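You operate a simulated robot arm through the tools that you are given. There is no shell and no other tool.

Carry out the task below with a simulated robot arm. There is one attempt and no reset: what you move stays moved.

Task
Push the white fuse carrier to its contacts, test it on FUSE, bin it as shown and switch off.
Fine: good in green, blown in red.

The check looks at the end state, three seconds after you hand in, the way a careful person would. Anything else that was tipped, shoved, dropped, spilled or broken makes it a failure.

Robot
A 7-joint arm with a two-finger parallel gripper, fixed in place. Base frame: the origin is at the foot of the arm, x ahead of it, y to its left, z up; the work surface is at about z = 0.88. Lengths are in m, angles in degrees, forces in N, time in s.
With the tool pointing down near the work surface it reaches from about 0.24 to 0.68 m from the base axis. Its first joint turns from -66.0 to 66.0 degrees. Payload 2.4 kg.
Tool frame: the origin (TCP) lies between the finger pads and is the grasp point; the fingertips stand 0.03 m ahead of it; z points along the fingers, y is the line along which they close. Largest opening 0.094 m; finger width 0.028, thickness 0.01; the body of the gripper, 0.05 by 0.096 m, starts 0.055 m behind the TCP.
Orientation is told as [roll, pitch, yaw] about the base's x, y, z axes, in that order, counted from this pose: with the fingers straight down and closing along the base's y, the tool's x points along the base's -x, its y along +y and its z along -z.

Tools
- The arm moves only by the tool move_arm. Its argument "moves" is a list of rows, each an object of numbers (a shift or turn left out is 0, a gripper value left out holds the last): "claw": the gripper command, from -1 (shut) to 1 (fully open), values between in proportion; "x", "y", "z": the shift along the tool's x, y, z in m; "wx", "wy", "wz": the turn, a rotation vector about the tool's x, y, z in degrees. In form: [{"claw": .., "x": .., "y": .., "z": .., "wx": .., "wy": .., "wz": ..}, ...]. A call has 1 to 20 rows; each row shifts and turns the commanded pose from where the row before left it, along the tool's axes as they then stand. Each row takes 0.2 s and may step no farther than 0.05 m and 8.6 degrees from the row before; otherwise, or with a gripper value out of range, the whole call is refused. A pose out of reach is approached as far as the arm can. The call stops where the force on the tool passes 70 N (or 10 N more than at its start, if that is more) or the arm is blocked; 0.2 s more then pass. Each finger travels about 0.153 m/s and halts on what it meets, pressing with about 21 N; the grip force reading is that of the motor and also rises with nothing between the fingers. The clock runs only during rows and for 0.2 s after the last one: add rows that do not move to give the fingers time. The reply holds the time, the measured pose of the TCP, the force on the tool along the base axes, the opening and the grip force, in the units named above and with some noise, with the torque about the TCP (base axes, N m) and any sound that the robot's microphone picked up, and new pictures: "show" is both (left out), scene, wrist or none.
- Cameras (640 x 400 px; columns grow to the right, rows downward): "scene" is fixed at [0.0508, 0.4857, 1.4454]; the picture's right is [-0.61, -0.79, 0.00], its down [-0.44, 0.33, -0.84] and it looks along [0.66, -0.51, -0.55] (base axes); focal length 251 px, centre (320, 200). "wrist" rides on the gripper at [0.076, 0.014, -0.102] in the tool frame; the picture's right is [-0.18, 0.98, 0.00], its down [-0.75, -0.14, -0.64] and it looks along [-0.63, -0.12, 0.77] (tool axes); focal length 243 px, centre (320, 200). There is no depth. A picture from a camera that has moved, and an enlarged one, comes with that camera's place and axes in the base frame and with its lens.
- enlarge(camera, box): a new picture of the part [left, top, right, bottom] of that camera's present view, enlarged. The clock stands still meanwhile.
- job_done(): hands the job in; it is judged then, once.

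Places have to be worked out from the pictures, the camera data and where the tool is seen. Open the gripper and draw the arm clear of the work before you hand the job in, unless the task says otherwise.

The tools are called as name(argument=value, ...) on one line, values as JSON. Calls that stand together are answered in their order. move_arm: Moves the arm, as the interface text tells. Its arguments: {"type":"object","properties":{"moves":{"type":"array"},"show":{"type":"string","enum":["both","scene","wrist","none"]}},"required":["moves"]} The other tools are called the same way: enlarge (camera, box) takes an enlarged picture of a part of a camera's view; job_done () hands the job in.

At the start:

```text
clock: 0.0
position: [0.4292, 0.0944, 1.2183]
orientation: [0.0, 0.0, -0.1]
contact_force: [-0.2, -0.7, -0.4]
wrist_torque: [0.0, -0.02, -0.03]
opening: 0.094
grasp_force: 0.2
```

scene: 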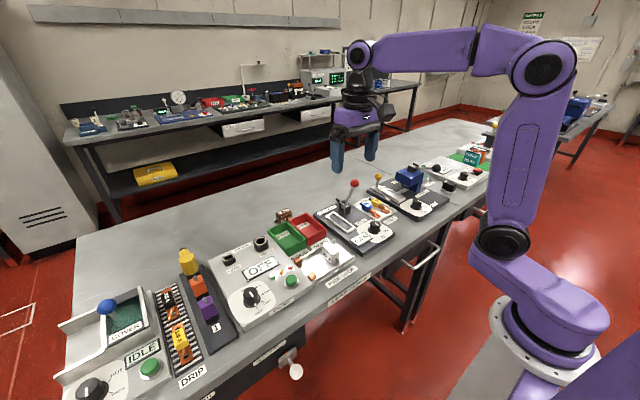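
wrist: 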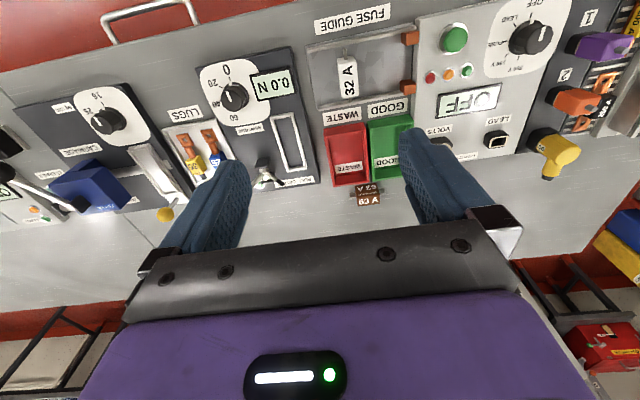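

I'll start by looking closely at the fuse guide, tester and bins in both pictures.

enlarge(camera="wrist", box=[290, 0, 570, 210])

enlarge(camera="scene", box=[200, 190, 380, 330])

```text
1.90 times, centred on (430, 105) of wrist
camera zoom: at [0.353, 0.1086, 1.3188], right [0.18, 0.98, 0.0], down [0.75, -0.14, 0.64], along [0.63, -0.12, -0.77], focal length 462 px, centre (110, 381)
```

zoom: 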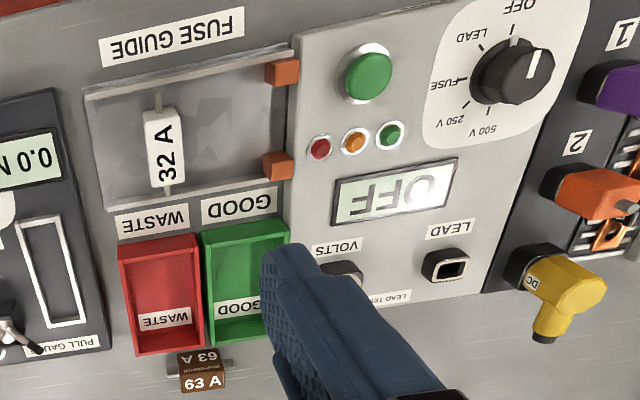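

```text
2.86 times, centred on (290, 260) of scene
camera zoom: at [0.0508, 0.4857, 1.4454], right [-0.61, -0.79, 0.0], down [-0.44, 0.33, -0.84], along [0.66, -0.51, -0.55], focal length 716 px, centre (406, 29)
```

zoom: 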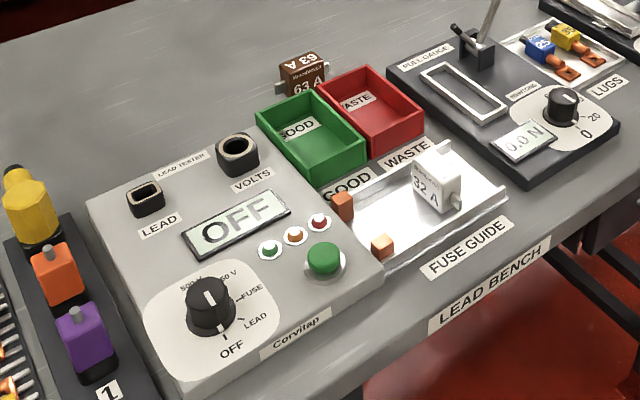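

The dial appears to be at about (0.447, 0.383), the green button at (0.430, 0.282), the carrier at (0.453, 0.134) and the contacts at y≈0.222. I'll move over the tester for a closer look.

move_arm(moves=[{"y": 0.029, "z": 0.024, "x": 0.001}, {"y": 0.029, "z": 0.024, "x": 0.001}, {"y": 0.029, "z": 0.024, "x": 0.001}, {"y": 0.029, "z": 0.024, "x": 0.001}, {"y": 0.029, "z": 0.024, "x": 0.001}, {"y": 0.029, "z": 0.024, "x": 0.001}, {"y": 0.03, "z": 0.024, "x": 0.002}, {}])

enlarge(camera="wrist", box=[320, 20, 560, 170])

enlarge(camera="wrist", box=[0, 20, 320, 220])

```text
clock: 1.8
position: [0.4192, 0.3005, 1.0498]
orientation: [0.0, 0.0, 0.0]
contact_force: [0.2, 0.1, 0.0]
wrist_torque: [0.01, -0.03, -0.03]
opening: 0.0942
grasp_force: 0.0
camera wrist: at [0.3442, 0.3129, 1.1513], right [0.18, 0.98, 0.0], down [0.75, -0.14, 0.64], along [0.63, -0.12, -0.77], focal length 243 px, centre (320, 200)
```

scene: 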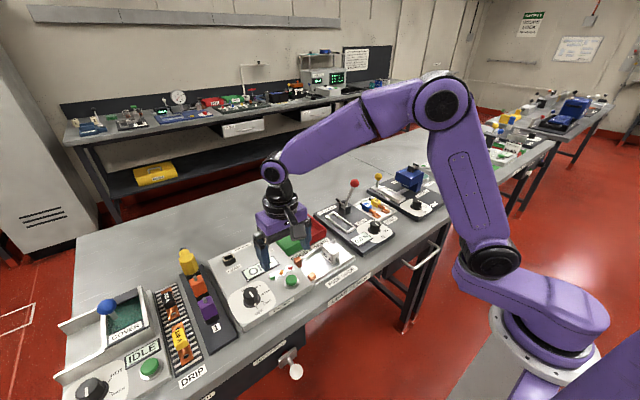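
wrist: 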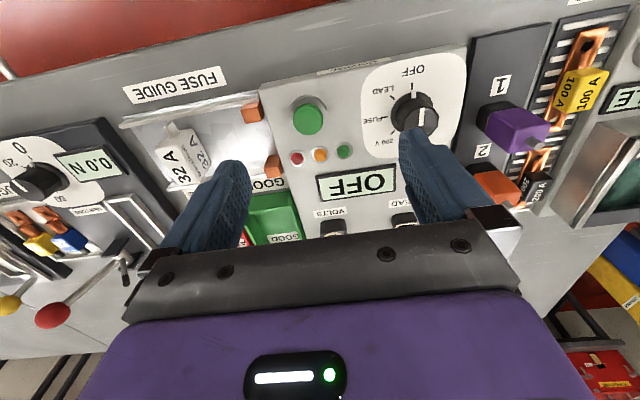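

```text
2.67 times, centred on (440, 95) of wrist
camera zoom: at [0.3442, 0.3129, 1.1513], right [0.18, 0.98, 0.0], down [0.75, -0.14, 0.64], along [0.63, -0.12, -0.77], focal length 647 px, centre (0, 480)
```

zoom: 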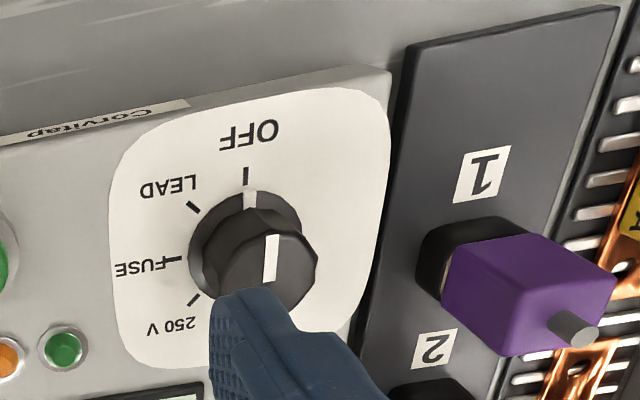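

```text
2.00 times, centred on (160, 120) of wrist
camera zoom: at [0.3442, 0.3129, 1.1513], right [0.18, 0.98, 0.0], down [0.75, -0.14, 0.64], along [0.63, -0.12, -0.77], focal length 485 px, centre (640, 360)
```

zoom: 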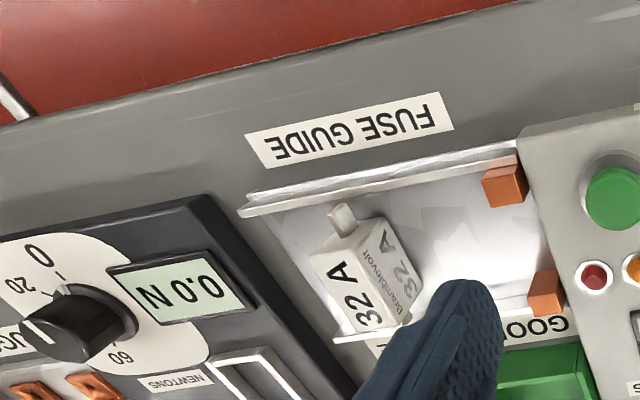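

The dial is centred at about (0.447, 0.385) with stops every 45°, so FUSE is +90° from OFF, counter-clockwise from above. I'll close the fingers and move to the far (−y) side of the carrier, still high, for a look.

move_arm(moves=[{"claw": -1, "y": -0.034, "x": -0.006}, {"y": -0.034, "x": -0.006}, {"y": -0.034, "x": -0.006}, {"y": -0.034, "x": -0.006}, {"y": -0.034, "x": -0.005}, {"y": -0.035, "x": -0.005}, {"z": 0.03}, {}])

enlarge(camera="wrist", box=[260, 60, 500, 210])

enlarge(camera="scene", box=[270, 190, 400, 290])

```text
clock: 3.6
position: [0.4549, 0.0922, 1.0199]
orientation: [0.0, 0.0, 0.1]
contact_force: [-0.7, 0.5, -0.1]
wrist_torque: [0.06, -0.02, 0.01]
opening: 0.0
grasp_force: 20.6
camera wrist: at [0.3793, 0.1056, 1.1208], right [0.18, 0.98, 0.0], down [0.75, -0.14, 0.64], along [0.63, -0.12, -0.77], focal length 243 px, centre (320, 200)
```

scene: 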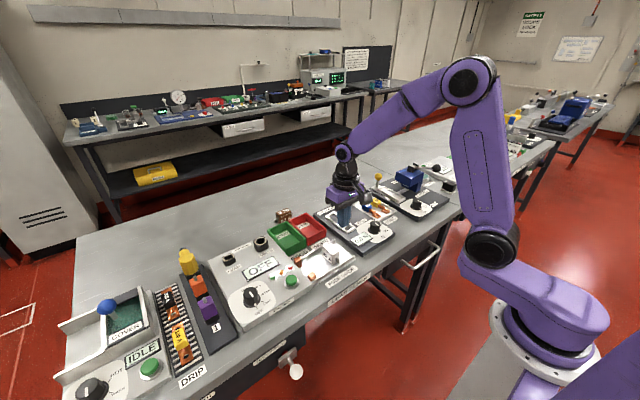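
wrist: 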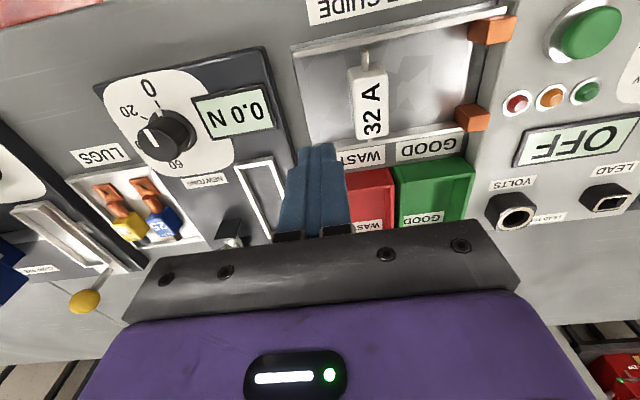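

```text
2.67 times, centred on (380, 135) of wrist
camera zoom: at [0.3793, 0.1056, 1.1208], right [0.18, 0.98, 0.0], down [0.75, -0.14, 0.64], along [0.63, -0.12, -0.77], focal length 647 px, centre (160, 373)
```

zoom: 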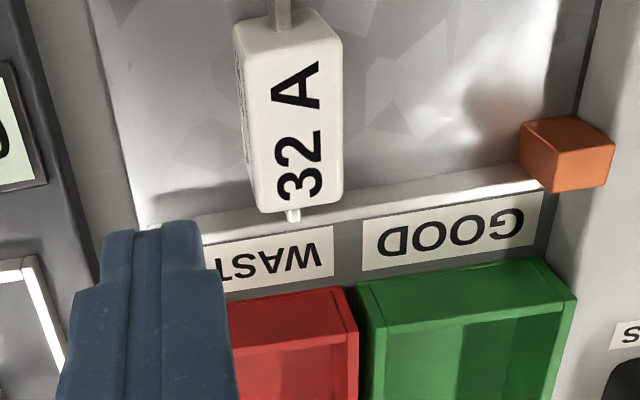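

```text
4.00 times, centred on (335, 240) of scene
camera zoom: at [0.0508, 0.4857, 1.4454], right [-0.61, -0.79, 0.0], down [-0.44, 0.33, -0.84], along [0.66, -0.51, -0.55], focal length 1002 px, centre (260, 40)
```

zoom: 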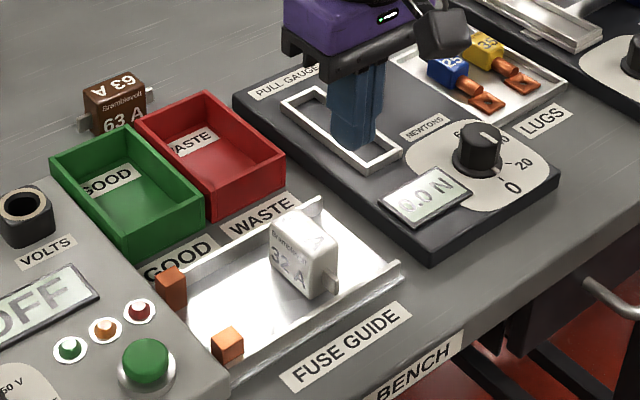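

The carrier stands about 0.04 m tall between the rails, and its −y face is near y≈0.12. I'll lower the closed fingers behind it, with the tips just above the guide floor.

move_arm(moves=[{"z": 0.03, "x": 0.002}, {"z": 0.03, "x": 0.002}, {"z": 0.02}, {"z": 0.007}, {}])

enlarge(camera="wrist", box=[240, 20, 520, 195])

enlarge(camera="scene", box=[270, 190, 400, 290])

```text
clock: 4.8
position: [0.4499, 0.0941, 0.9333]
orientation: [0.1, 0.0, 0.0]
contact_force: [-0.2, -0.2, -0.7]
wrist_torque: [0.0, -0.04, 0.01]
opening: 0.0
grasp_force: 21.0
camera wrist: at [0.3748, 0.1083, 1.034], right [0.18, 0.98, 0.0], down [0.75, -0.14, 0.64], along [0.63, -0.12, -0.77], focal length 243 px, centre (320, 200)
```

scene: 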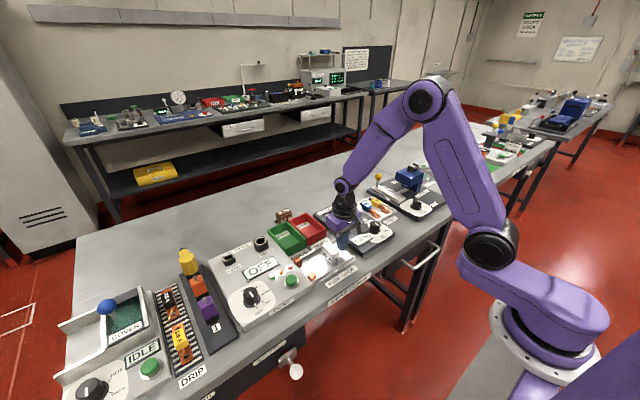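
wrist: 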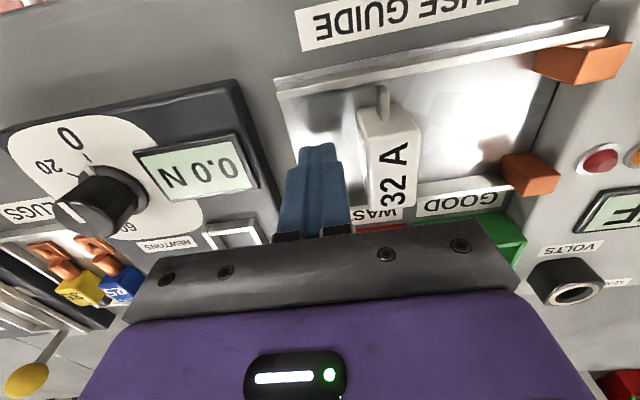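

```text
2.29 times, centred on (380, 108) of wrist
camera zoom: at [0.3748, 0.1083, 1.034], right [0.18, 0.98, 0.0], down [0.75, -0.14, 0.64], along [0.63, -0.12, -0.77], focal length 555 px, centre (183, 411)
```

zoom: 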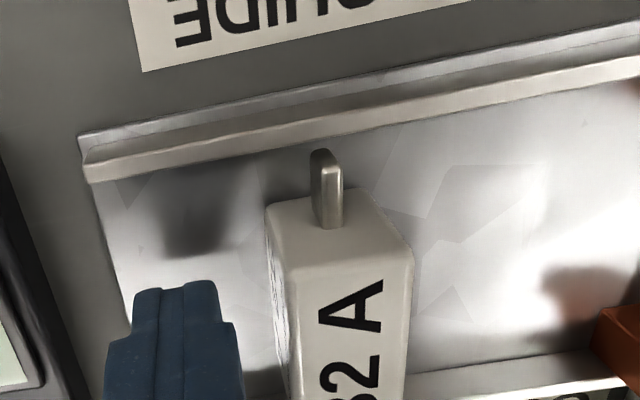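

```text
4.00 times, centred on (335, 240) of scene
camera zoom: at [0.0508, 0.4857, 1.4454], right [-0.61, -0.79, 0.0], down [-0.44, 0.33, -0.84], along [0.66, -0.51, -0.55], focal length 1002 px, centre (260, 40)
```

zoom: 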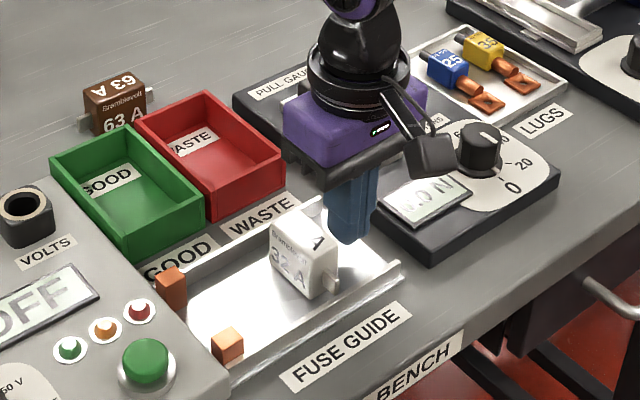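

The fingers are behind the carrier and nearly centred on it in x. I'll lower a touch and push along +y gently, stopping short of the contacts.

move_arm(moves=[{"z": 0.005}, {"y": 0.008}, {"y": 0.008}, {"y": 0.008}, {"y": 0.008}, {"y": 0.008}, {"y": 0.008}, {"y": 0.008}, {}])

enlarge(camera="scene", box=[270, 190, 400, 290])

```text
clock: 6.8
position: [0.4507, 0.1499, 0.9278]
orientation: [0.0, -0.1, 0.1]
contact_force: [0.0, -5.3, 17.0]
wrist_torque: [0.1, 0.03, -0.01]
opening: 0.0001
grasp_force: 21.2
camera wrist: at [0.3761, 0.1635, 1.0288], right [0.18, 0.98, 0.0], down [0.75, -0.14, 0.64], along [0.63, -0.12, -0.77], focal length 243 px, centre (320, 200)
```

scene: 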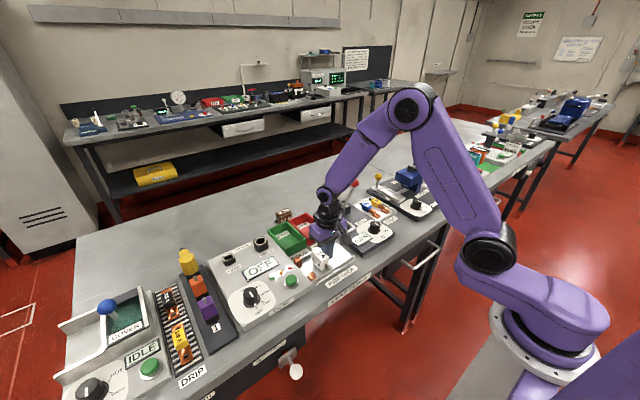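
wrist: 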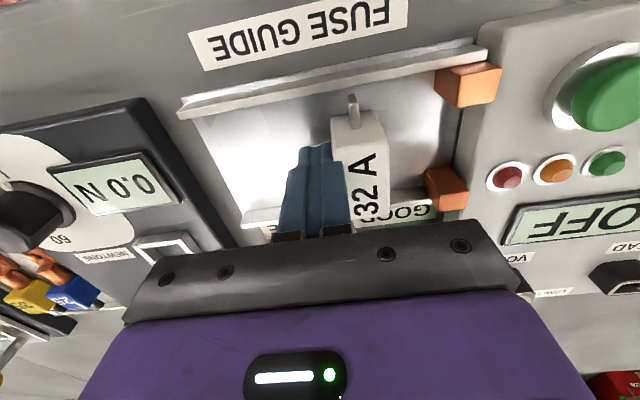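

```text
4.00 times, centred on (335, 240) of scene
camera zoom: at [0.0506, 0.4855, 1.4455], right [-0.61, -0.79, 0.0], down [-0.44, 0.34, -0.84], along [0.66, -0.51, -0.55], focal length 1002 px, centre (260, 40)
```

zoom: 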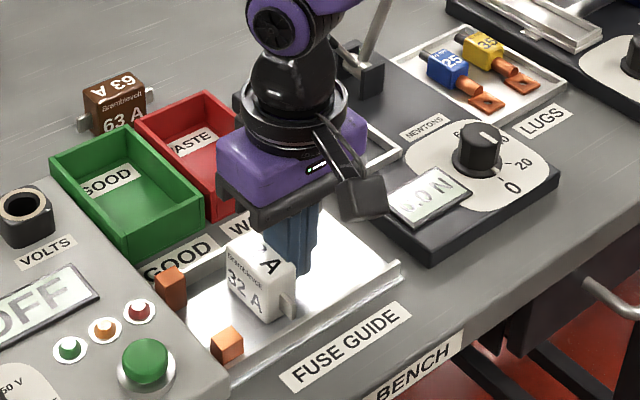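

The fingertips are brushing the guide floor (17 N upward), and the carrier slides upright. I'll lift 4 mm and keep pushing.

move_arm(moves=[{"z": -0.004}, {"y": 0.006}, {"y": 0.006}, {"y": 0.006}, {"y": 0.005}, {}])

enlarge(camera="wrist", box=[240, 20, 520, 220])

enlarge(camera="scene", box=[270, 190, 400, 290])

```text
clock: 8.2
position: [0.4497, 0.1731, 0.932]
orientation: [0.0, 0.0, 0.0]
contact_force: [-0.4, -1.3, 0.2]
wrist_torque: [-0.01, 0.01, -0.02]
opening: 0.0002
grasp_force: 21.5
camera wrist: at [0.3748, 0.187, 1.0331], right [0.18, 0.98, 0.0], down [0.75, -0.14, 0.64], along [0.63, -0.12, -0.77], focal length 243 px, centre (320, 200)
```

scene: 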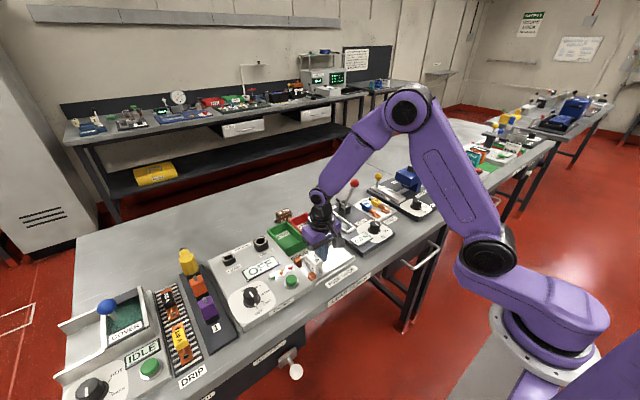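
wrist: 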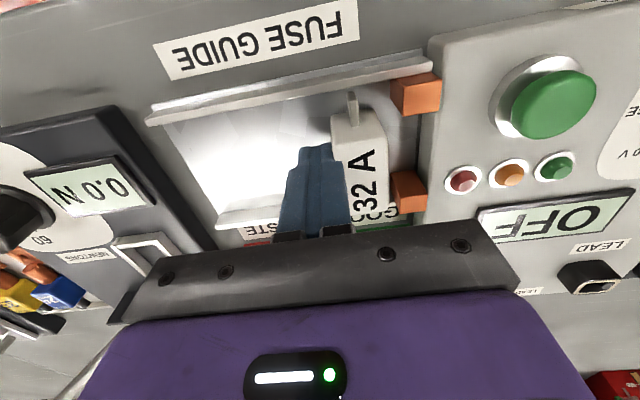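

```text
2.00 times, centred on (380, 120) of wrist
camera zoom: at [0.3748, 0.187, 1.0331], right [0.18, 0.98, 0.0], down [0.75, -0.14, 0.64], along [0.63, -0.12, -0.77], focal length 485 px, centre (200, 360)
```

zoom: 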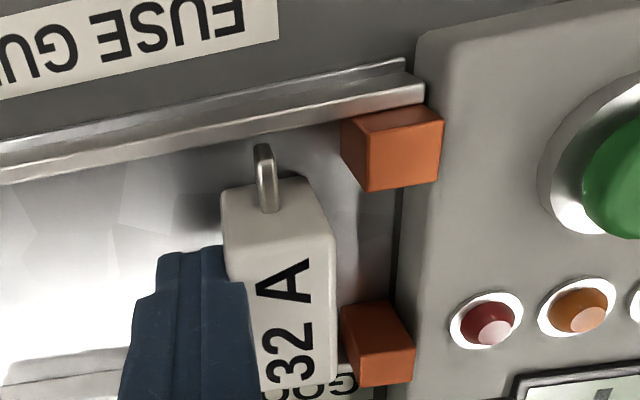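

```text
4.00 times, centred on (335, 240) of scene
camera zoom: at [0.0508, 0.4857, 1.4454], right [-0.61, -0.79, 0.0], down [-0.44, 0.33, -0.84], along [0.66, -0.51, -0.55], focal length 1002 px, centre (260, 40)
```

zoom: 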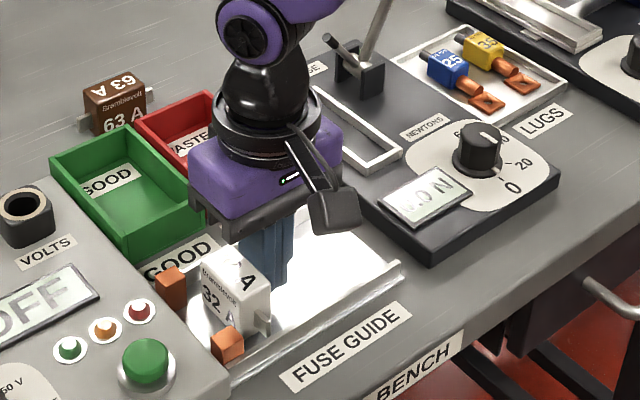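

About 15–18 mm remains between the blades and the contacts. I'll continue in small steps while watching the force.

move_arm(moves=[{"y": 0.004}, {"y": 0.004}, {"y": 0.004}, {}], show="none")

enlarge(camera="wrist", box=[280, 60, 480, 200])

```text
clock: 9.2
position: [0.4507, 0.1858, 0.9316]
orientation: [0.0, 0.0, 0.1]
contact_force: [-0.5, -0.5, -0.3]
wrist_torque: [-0.01, 0.04, 0.0]
opening: 0.0
grasp_force: 21.0
```

```text
2.86 times, centred on (380, 130) of wrist
camera zoom: at [0.3746, 0.1987, 1.033], right [0.18, 0.98, 0.0], down [0.75, -0.14, 0.64], along [0.63, -0.12, -0.77], focal length 693 px, centre (149, 400)
```

zoom: 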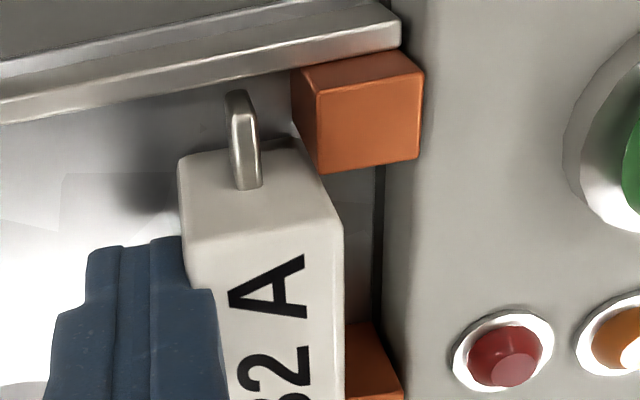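

The blade is about 7 mm from the contact. I'll continue in 2 mm steps.

move_arm(moves=[{"y": 0.002}, {"y": 0.002}, {"y": 0.002}, {}], show="none")

enlarge(camera="wrist", box=[280, 60, 480, 200])

```text
clock: 10.2
position: [0.4498, 0.1916, 0.9322]
orientation: [-0.1, 0.0, 0.0]
contact_force: [-0.1, -0.7, 0.5]
wrist_torque: [-0.02, 0.0, -0.04]
opening: 0.0
grasp_force: 20.8
```

```text
2.86 times, centred on (380, 130) of wrist
camera zoom: at [0.3752, 0.2048, 1.0331], right [0.18, 0.98, 0.0], down [0.75, -0.14, 0.64], along [0.63, -0.12, -0.77], focal length 693 px, centre (149, 400)
```

zoom: 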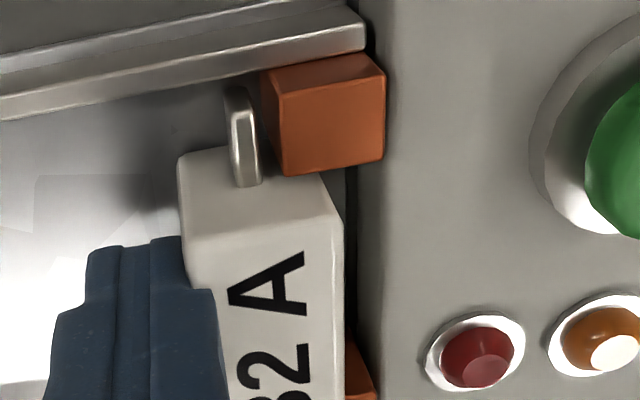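

About 2 mm is left. I'll use 1 mm steps until the force shows contact.

move_arm(moves=[{"y": 0.001}, {"y": 0.001}, {"y": 0.001}, {}], show="none")

enlarge(camera="wrist", box=[280, 60, 480, 200])

```text
clock: 11.2
position: [0.4511, 0.1934, 0.9312]
orientation: [0.0, 0.0, 0.1]
contact_force: [0.3, -0.2, 0.6]
wrist_torque: [-0.03, -0.01, 0.03]
opening: 0.0001
grasp_force: 21.2
```

```text
2.86 times, centred on (380, 130) of wrist
camera zoom: at [0.3751, 0.2074, 1.033], right [0.18, 0.98, 0.0], down [0.75, -0.14, 0.64], along [0.63, -0.12, -0.77], focal length 693 px, centre (149, 400)
```

zoom: 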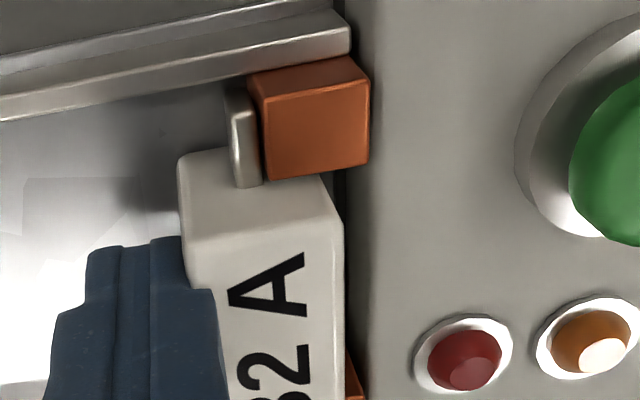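

The blade looks to be right at the contact but there is no force yet, so I'll nudge further in 1 mm steps.

move_arm(moves=[{"y": 0.001}, {"y": 0.001}, {}], show="none")

enlarge(camera="wrist", box=[280, 60, 480, 200])

```text
clock: 12.0
position: [0.45, 0.1944, 0.9312]
orientation: [0.0, 0.0, 0.1]
contact_force: [0.4, -9.7, 5.3]
wrist_torque: [-0.14, -0.05, 0.0]
opening: 0.0
grasp_force: 20.8
```

```text
2.86 times, centred on (380, 130) of wrist
camera zoom: at [0.3751, 0.2084, 1.0327], right [0.18, 0.98, 0.0], down [0.75, -0.14, 0.64], along [0.63, -0.12, -0.77], focal length 693 px, centre (149, 400)
```

zoom: 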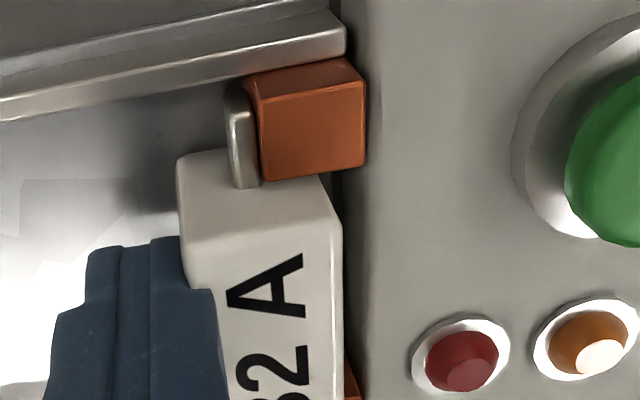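

The force is now 10 N and the blade is flush against the contact. I'll back off, lift clear, and check both blades from above.

move_arm(moves=[{"y": -0.005}, {"y": -0.01}, {"y": -0.01}, {"z": -0.03}, {"z": -0.04}, {"z": -0.03}, {}])

enlarge(camera="wrist", box=[260, 40, 500, 190])

enlarge(camera="scene", box=[270, 210, 370, 290])

```text
clock: 13.6
position: [0.4518, 0.1694, 1.0332]
orientation: [0.0, -0.1, 0.0]
contact_force: [-0.1, 0.5, 0.3]
wrist_torque: [0.01, -0.02, 0.01]
opening: 0.0
grasp_force: 21.6
camera wrist: at [0.3763, 0.1842, 1.1339], right [0.18, 0.98, 0.0], down [0.75, -0.14, 0.64], along [0.63, -0.12, -0.77], focal length 243 px, centre (320, 200)
```

scene: 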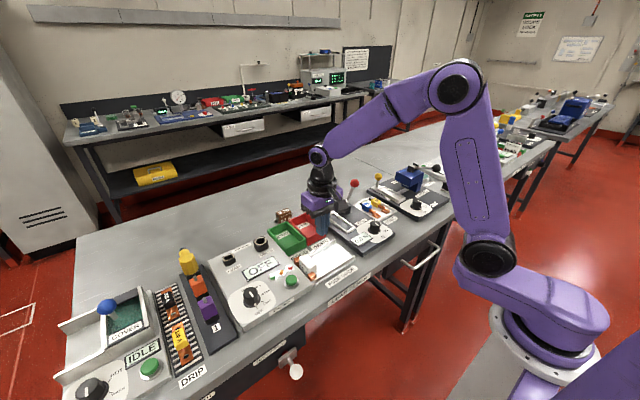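
wrist: 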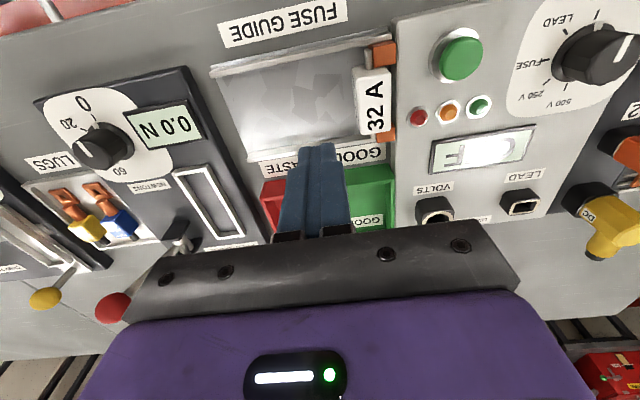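

```text
2.67 times, centred on (380, 115) of wrist
camera zoom: at [0.3763, 0.1842, 1.1339], right [0.18, 0.98, 0.0], down [0.75, -0.14, 0.64], along [0.63, -0.12, -0.77], focal length 647 px, centre (160, 427)
```

zoom: 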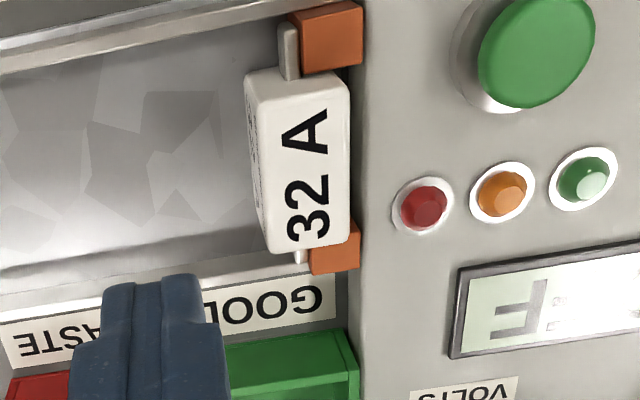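

```text
5.00 times, centred on (320, 250) of scene
camera zoom: at [0.0508, 0.4857, 1.4454], right [-0.61, -0.79, 0.0], down [-0.44, 0.33, -0.84], along [0.66, -0.51, -0.55], focal length 1253 px, centre (320, -50)
```

zoom: 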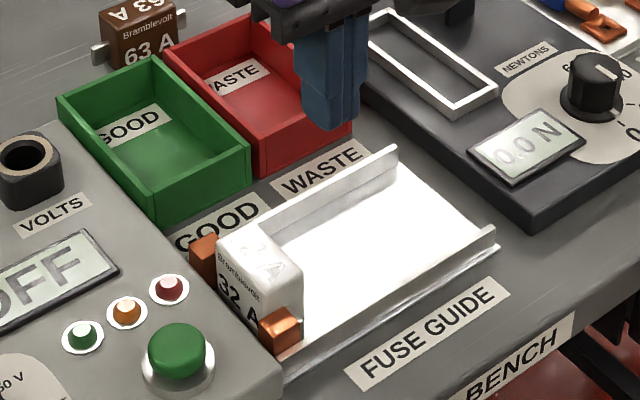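

Both blades are against the contacts. Next I'll go above the dial with the jaws about 60 mm open and yaw −45°, so the turn to FUSE runs from −45° to +45°.

move_arm(moves=[{"y": 0.036, "x": 0.001}, {"y": 0.036, "x": 0.001}, {"y": 0.036, "x": 0.001}, {"y": 0.036, "x": 0.001}, {"y": 0.036}, {"y": 0.0355, "claw": 0.3}, {"wz": 7.5}, {"wz": 7.5}, {"wz": 7.5}, {"wz": 7.5}, {"wz": 7.5}, {"wz": 7.5}, {}])

enlarge(camera="wrist", box=[220, 60, 460, 210])

enlarge(camera="scene", box=[190, 230, 320, 330])

```text
clock: 16.4
position: [0.4464, 0.3863, 1.0311]
orientation: [-0.1, -0.1, -45.1]
contact_force: [-0.7, -0.5, 0.0]
wrist_torque: [-0.01, 0.0, -0.01]
opening: 0.061
grasp_force: 0.1
camera wrist: at [0.4036, 0.4498, 1.1327], right [0.83, 0.56, 0.0], down [0.43, -0.63, 0.64], along [0.36, -0.53, -0.77], focal length 243 px, centre (320, 200)
```

scene: 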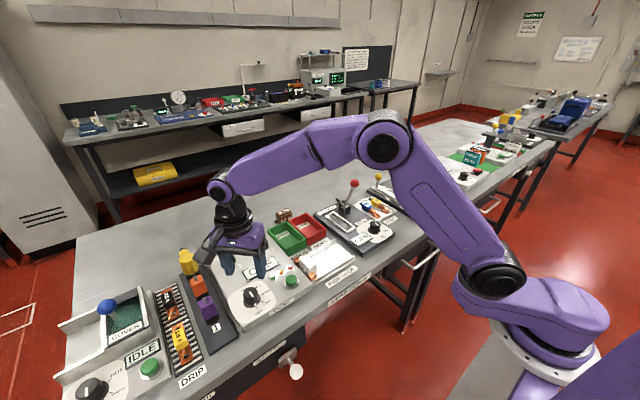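
wrist: 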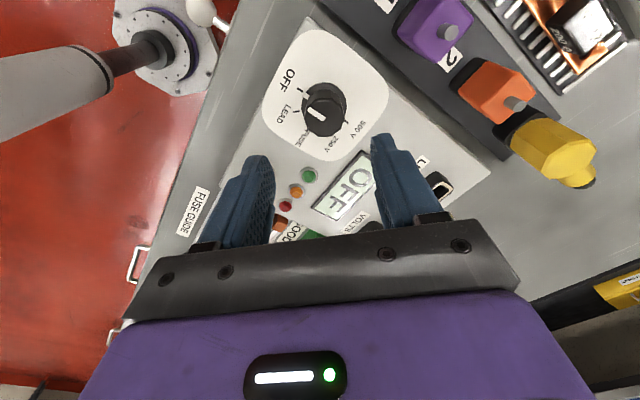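

```text
2.67 times, centred on (340, 135) of wrist
camera zoom: at [0.4036, 0.4498, 1.1327], right [0.83, 0.56, 0.0], down [0.43, -0.63, 0.64], along [0.36, -0.53, -0.77], focal length 647 px, centre (267, 373)
```

zoom: 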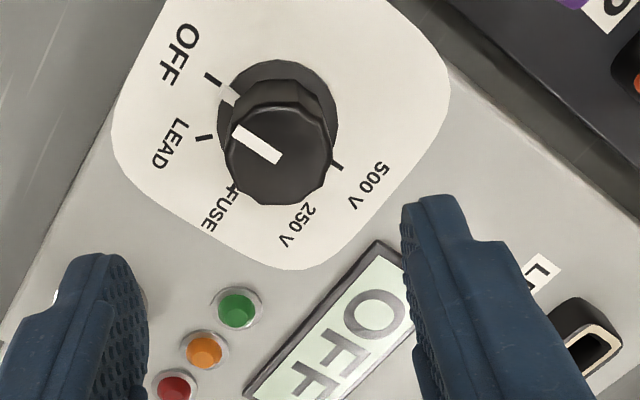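

```text
4.00 times, centred on (255, 280) of scene
camera zoom: at [0.0508, 0.4857, 1.4454], right [-0.61, -0.79, 0.0], down [-0.44, 0.33, -0.84], along [0.66, -0.51, -0.55], focal length 1002 px, centre (580, -120)
```

zoom: 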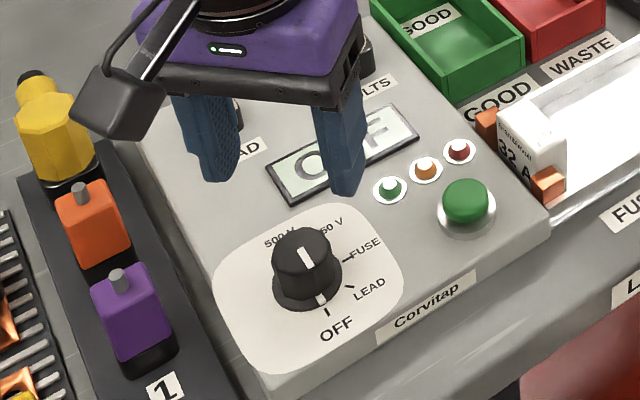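

The knob axis is nearly under the TCP (top centre about (0.4475, 0.387), top z≈0.935). I'll descend until the fingertips flank the knob.

move_arm(moves=[{"z": 0.03}, {"z": 0.03}, {"z": 0.015}, {"z": 0.006}, {}])

enlarge(camera="scene", box=[190, 240, 320, 340])

enlarge(camera="wrist", box=[220, 80, 460, 230])

```text
clock: 17.6
position: [0.4456, 0.3865, 0.9511]
orientation: [0.0, 0.1, -44.9]
contact_force: [0.0, -0.7, -0.3]
wrist_torque: [0.01, 0.0, -0.02]
opening: 0.061
grasp_force: 0.1
camera wrist: at [0.4022, 0.4508, 1.0513], right [0.82, 0.57, 0.0], down [0.43, -0.63, 0.64], along [0.36, -0.53, -0.77], focal length 243 px, centre (320, 200)
```

scene: 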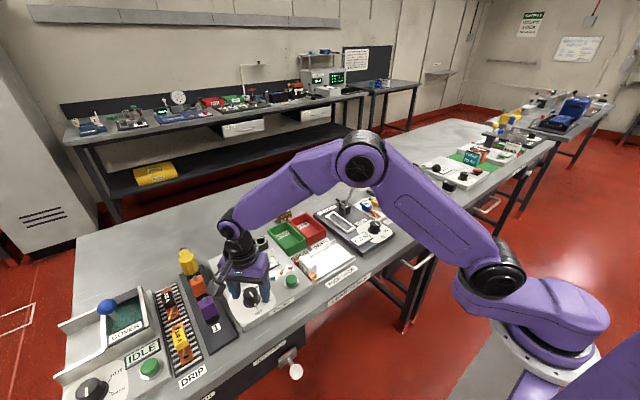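
wrist: 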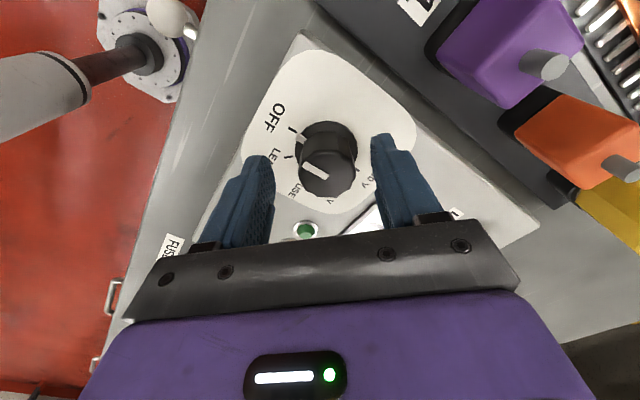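

```text
4.00 times, centred on (255, 290) of scene
camera zoom: at [0.0508, 0.4857, 1.4454], right [-0.61, -0.79, 0.0], down [-0.44, 0.33, -0.84], along [0.66, -0.51, -0.55], focal length 1002 px, centre (580, -160)
```

zoom: 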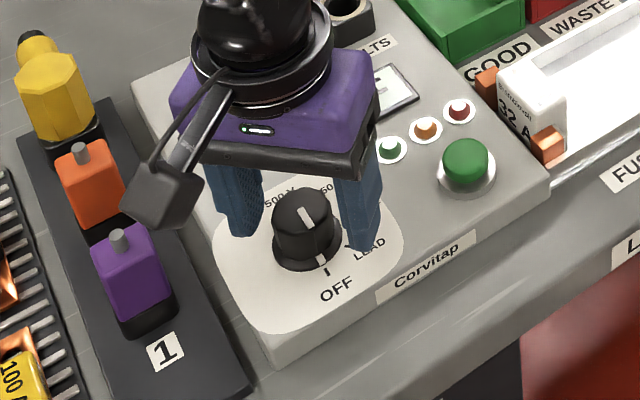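

```text
2.67 times, centred on (340, 155) of wrist
camera zoom: at [0.4022, 0.4508, 1.0513], right [0.82, 0.57, 0.0], down [0.43, -0.63, 0.64], along [0.36, -0.53, -0.77], focal length 647 px, centre (267, 320)
```

zoom: 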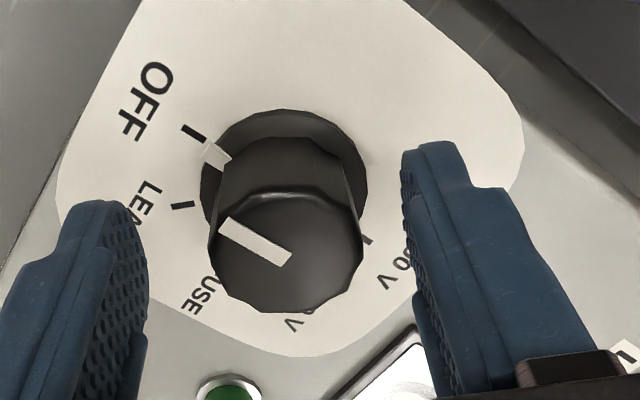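

The knob sits about 3.5 mm toward tool +y. I'll re-centre, lower 3 mm, and close on it.

move_arm(moves=[{"y": 0.0035, "x": -0.001, "z": 0.003}, {}, {"claw": -1}, {}, {}], show="none")

enlarge(camera="wrist", box=[220, 80, 460, 230])

enlarge(camera="scene", box=[190, 240, 320, 340])

```text
clock: 18.8
position: [0.449, 0.3881, 0.9473]
orientation: [0.0, 0.0, -45.0]
contact_force: [6.4, 5.6, -4.6]
wrist_torque: [-0.15, 0.21, -0.01]
opening: 0.0332
grasp_force: 44.9
```

```text
2.67 times, centred on (340, 155) of wrist
camera zoom: at [0.4055, 0.4527, 1.0486], right [0.82, 0.57, 0.0], down [0.43, -0.63, 0.64], along [0.36, -0.53, -0.77], focal length 647 px, centre (267, 320)
```

zoom: 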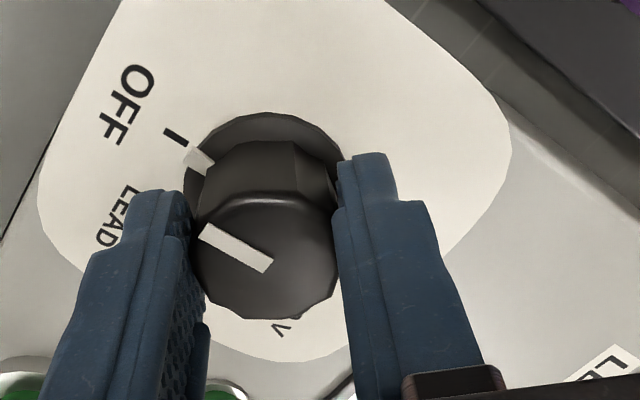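

```text
4.00 times, centred on (255, 290) of scene
camera zoom: at [0.0511, 0.4859, 1.4453], right [-0.61, -0.79, 0.0], down [-0.44, 0.33, -0.84], along [0.66, -0.51, -0.55], focal length 1002 px, centre (580, -160)
```

zoom: 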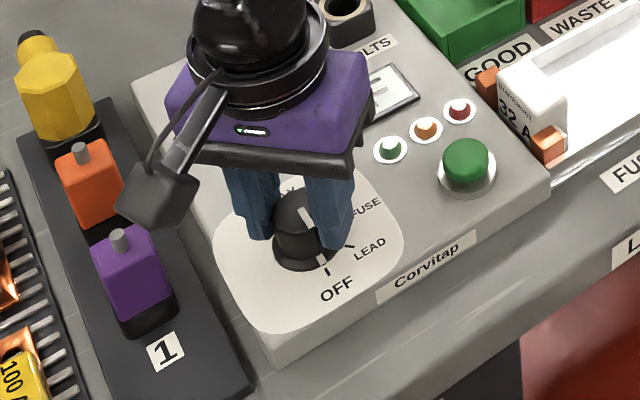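

The knob is gripped at 33 mm opening. I'll turn it counter-clockwise from above, first 45° to LEAD, and check.

move_arm(moves=[{"y": 0.0005, "wz": -7.5}, {"wz": -7.5}, {"wz": -7.5}, {"wz": -7.5}, {"wz": -7.5}, {"wz": -7.5}, {}], show="scene")

enlarge(camera="wrist", box=[220, 80, 460, 230])

enlarge(camera="scene", box=[190, 240, 320, 340])

```text
clock: 20.4
position: [0.4485, 0.3888, 0.9471]
orientation: [-0.2, 0.3, 0.1]
contact_force: [-14.4, -6.3, 9.4]
wrist_torque: [0.15, 0.98, -0.06]
opening: 0.0331
grasp_force: 45.1
```

scene: 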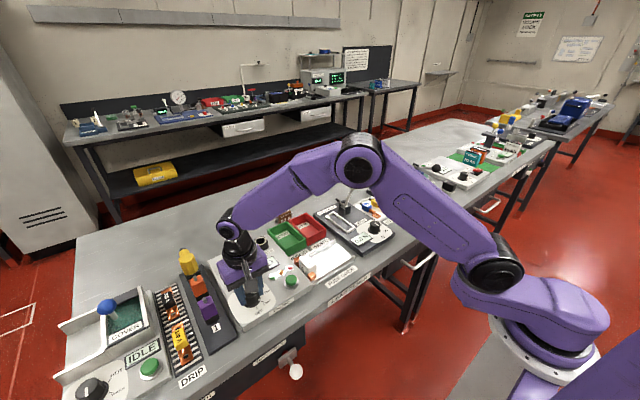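

```text
2.67 times, centred on (340, 155) of wrist
camera zoom: at [0.3735, 0.4019, 1.0489], right [0.18, 0.98, 0.0], down [0.76, -0.14, 0.64], along [0.63, -0.12, -0.77], focal length 647 px, centre (267, 320)
```

zoom: 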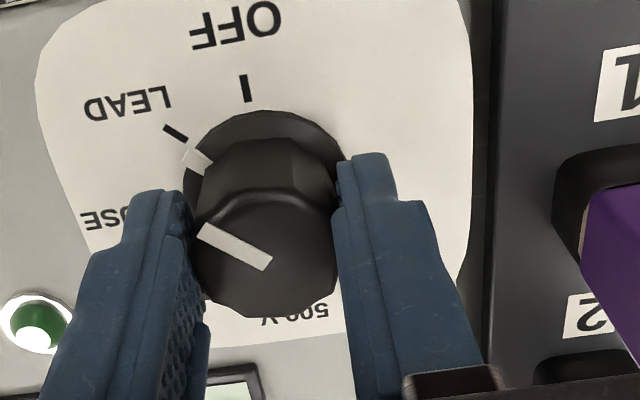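

```text
4.00 times, centred on (255, 290) of scene
camera zoom: at [0.0503, 0.4854, 1.4456], right [-0.61, -0.79, 0.0], down [-0.44, 0.34, -0.84], along [0.66, -0.51, -0.55], focal length 1002 px, centre (580, -160)
```

zoom: 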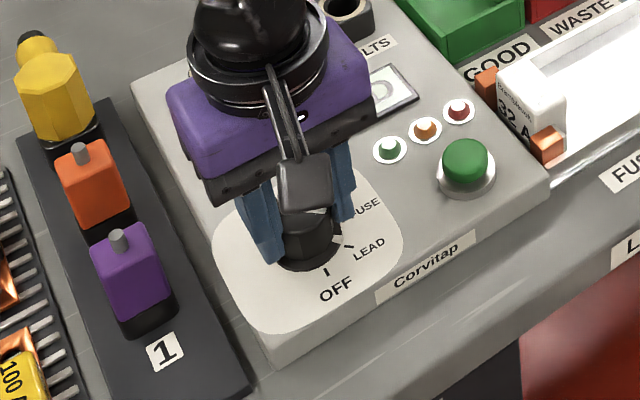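

The knob followed and now points at LEAD. I'll shift 1 mm to relieve the side force and turn another 45° to FUSE.

move_arm(moves=[{"x": 0.001, "y": -0.0005}, {"wz": -7.5}, {"wz": -7.5}, {"wz": -7.5}, {"wz": -7.5}, {"wz": -7.5}, {"wz": -7.5}, {}], show="scene")

enlarge(camera="wrist", box=[220, 80, 460, 230])

enlarge(camera="scene", box=[190, 240, 320, 340])

```text
clock: 22.2
position: [0.4499, 0.3869, 0.9462]
orientation: [0.0, 0.0, 45.0]
contact_force: [1.1, -3.3, -3.5]
wrist_torque: [-0.37, 0.4, -0.05]
opening: 0.0324
grasp_force: 45.2
```

scene: 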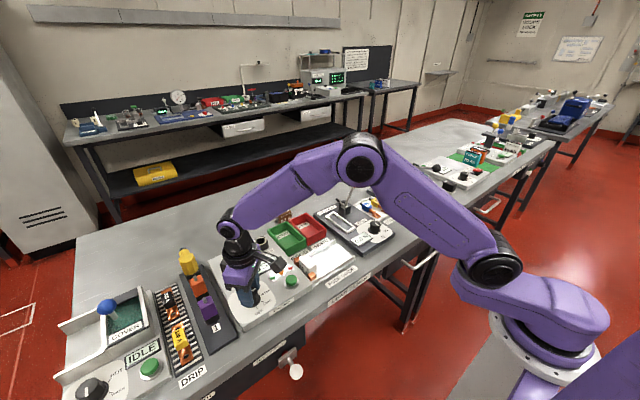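

```text
2.67 times, centred on (340, 155) of wrist
camera zoom: at [0.3864, 0.3433, 1.0486], right [-0.57, 0.82, 0.0], down [0.63, 0.43, 0.64], along [0.53, 0.36, -0.77], focal length 647 px, centre (267, 320)
```

zoom: 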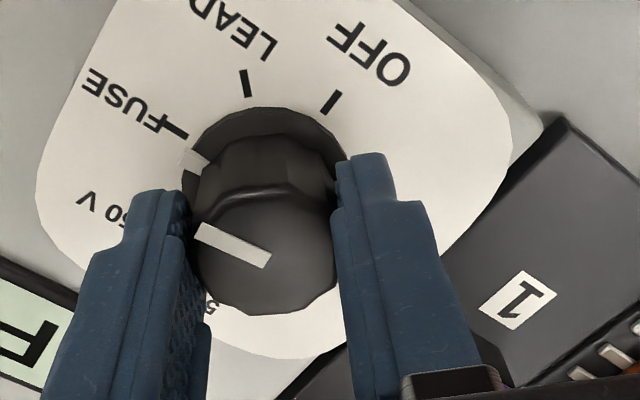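

```text
4.00 times, centred on (255, 290) of scene
camera zoom: at [0.0509, 0.4857, 1.4454], right [-0.61, -0.79, 0.0], down [-0.44, 0.33, -0.84], along [0.66, -0.51, -0.55], focal length 1002 px, centre (580, -160)
```

zoom: 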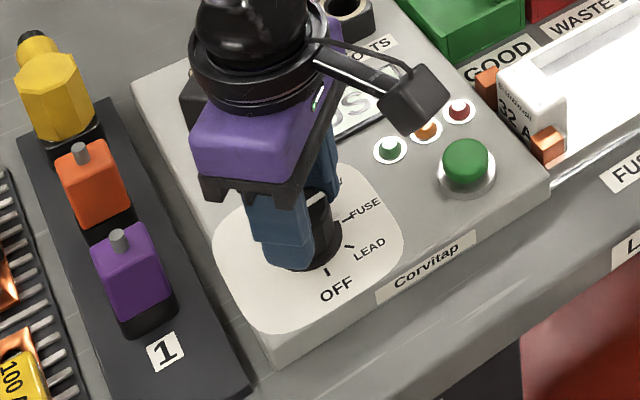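

The pointer lines up with the FUSE tick. I'll release and lift to read the display.

move_arm(moves=[{"claw": 0.3}, {}, {"z": -0.03}, {"z": -0.04}, {}])

enlarge(camera="wrist", box=[160, 60, 480, 260])

enlarge(camera="scene", box=[190, 230, 320, 330])

```text
clock: 23.4
position: [0.4508, 0.3881, 1.0184]
orientation: [0.1, 0.0, 45.1]
contact_force: [0.1, -0.6, -0.6]
wrist_torque: [0.0, 0.01, 0.02]
opening: 0.0609
grasp_force: 0.1
camera wrist: at [0.3869, 0.3441, 1.1195], right [-0.57, 0.82, 0.0], down [0.63, 0.43, 0.64], along [0.53, 0.36, -0.77], focal length 243 px, centre (320, 200)
```

scene: 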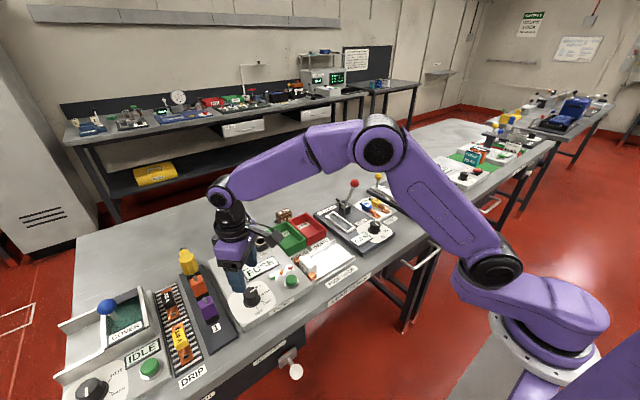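
wrist: 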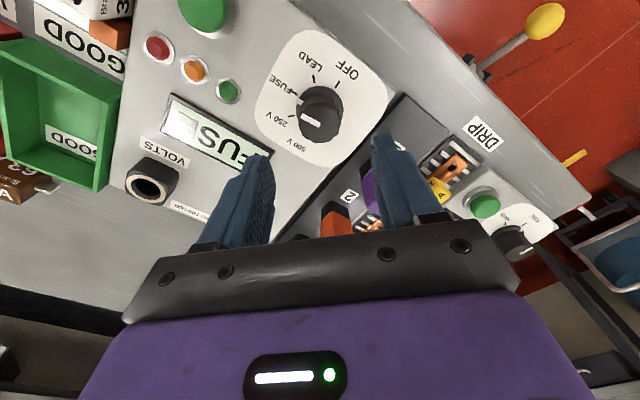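

```text
2.00 times, centred on (320, 160) of wrist
camera zoom: at [0.3869, 0.3441, 1.1195], right [-0.57, 0.82, 0.0], down [0.63, 0.43, 0.64], along [0.53, 0.36, -0.77], focal length 485 px, centre (320, 280)
```

zoom: 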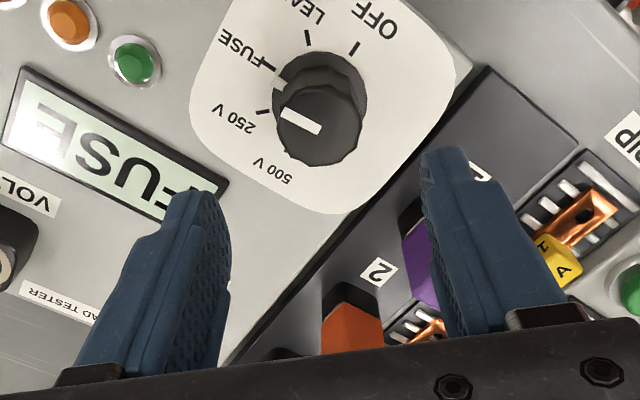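

```text
4.00 times, centred on (255, 280) of scene
camera zoom: at [0.0508, 0.4857, 1.4454], right [-0.61, -0.79, 0.0], down [-0.44, 0.33, -0.84], along [0.66, -0.51, -0.55], focal length 1002 px, centre (580, -120)
```

zoom: 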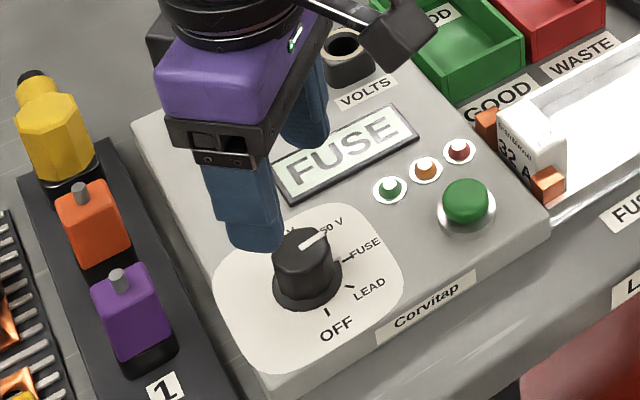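

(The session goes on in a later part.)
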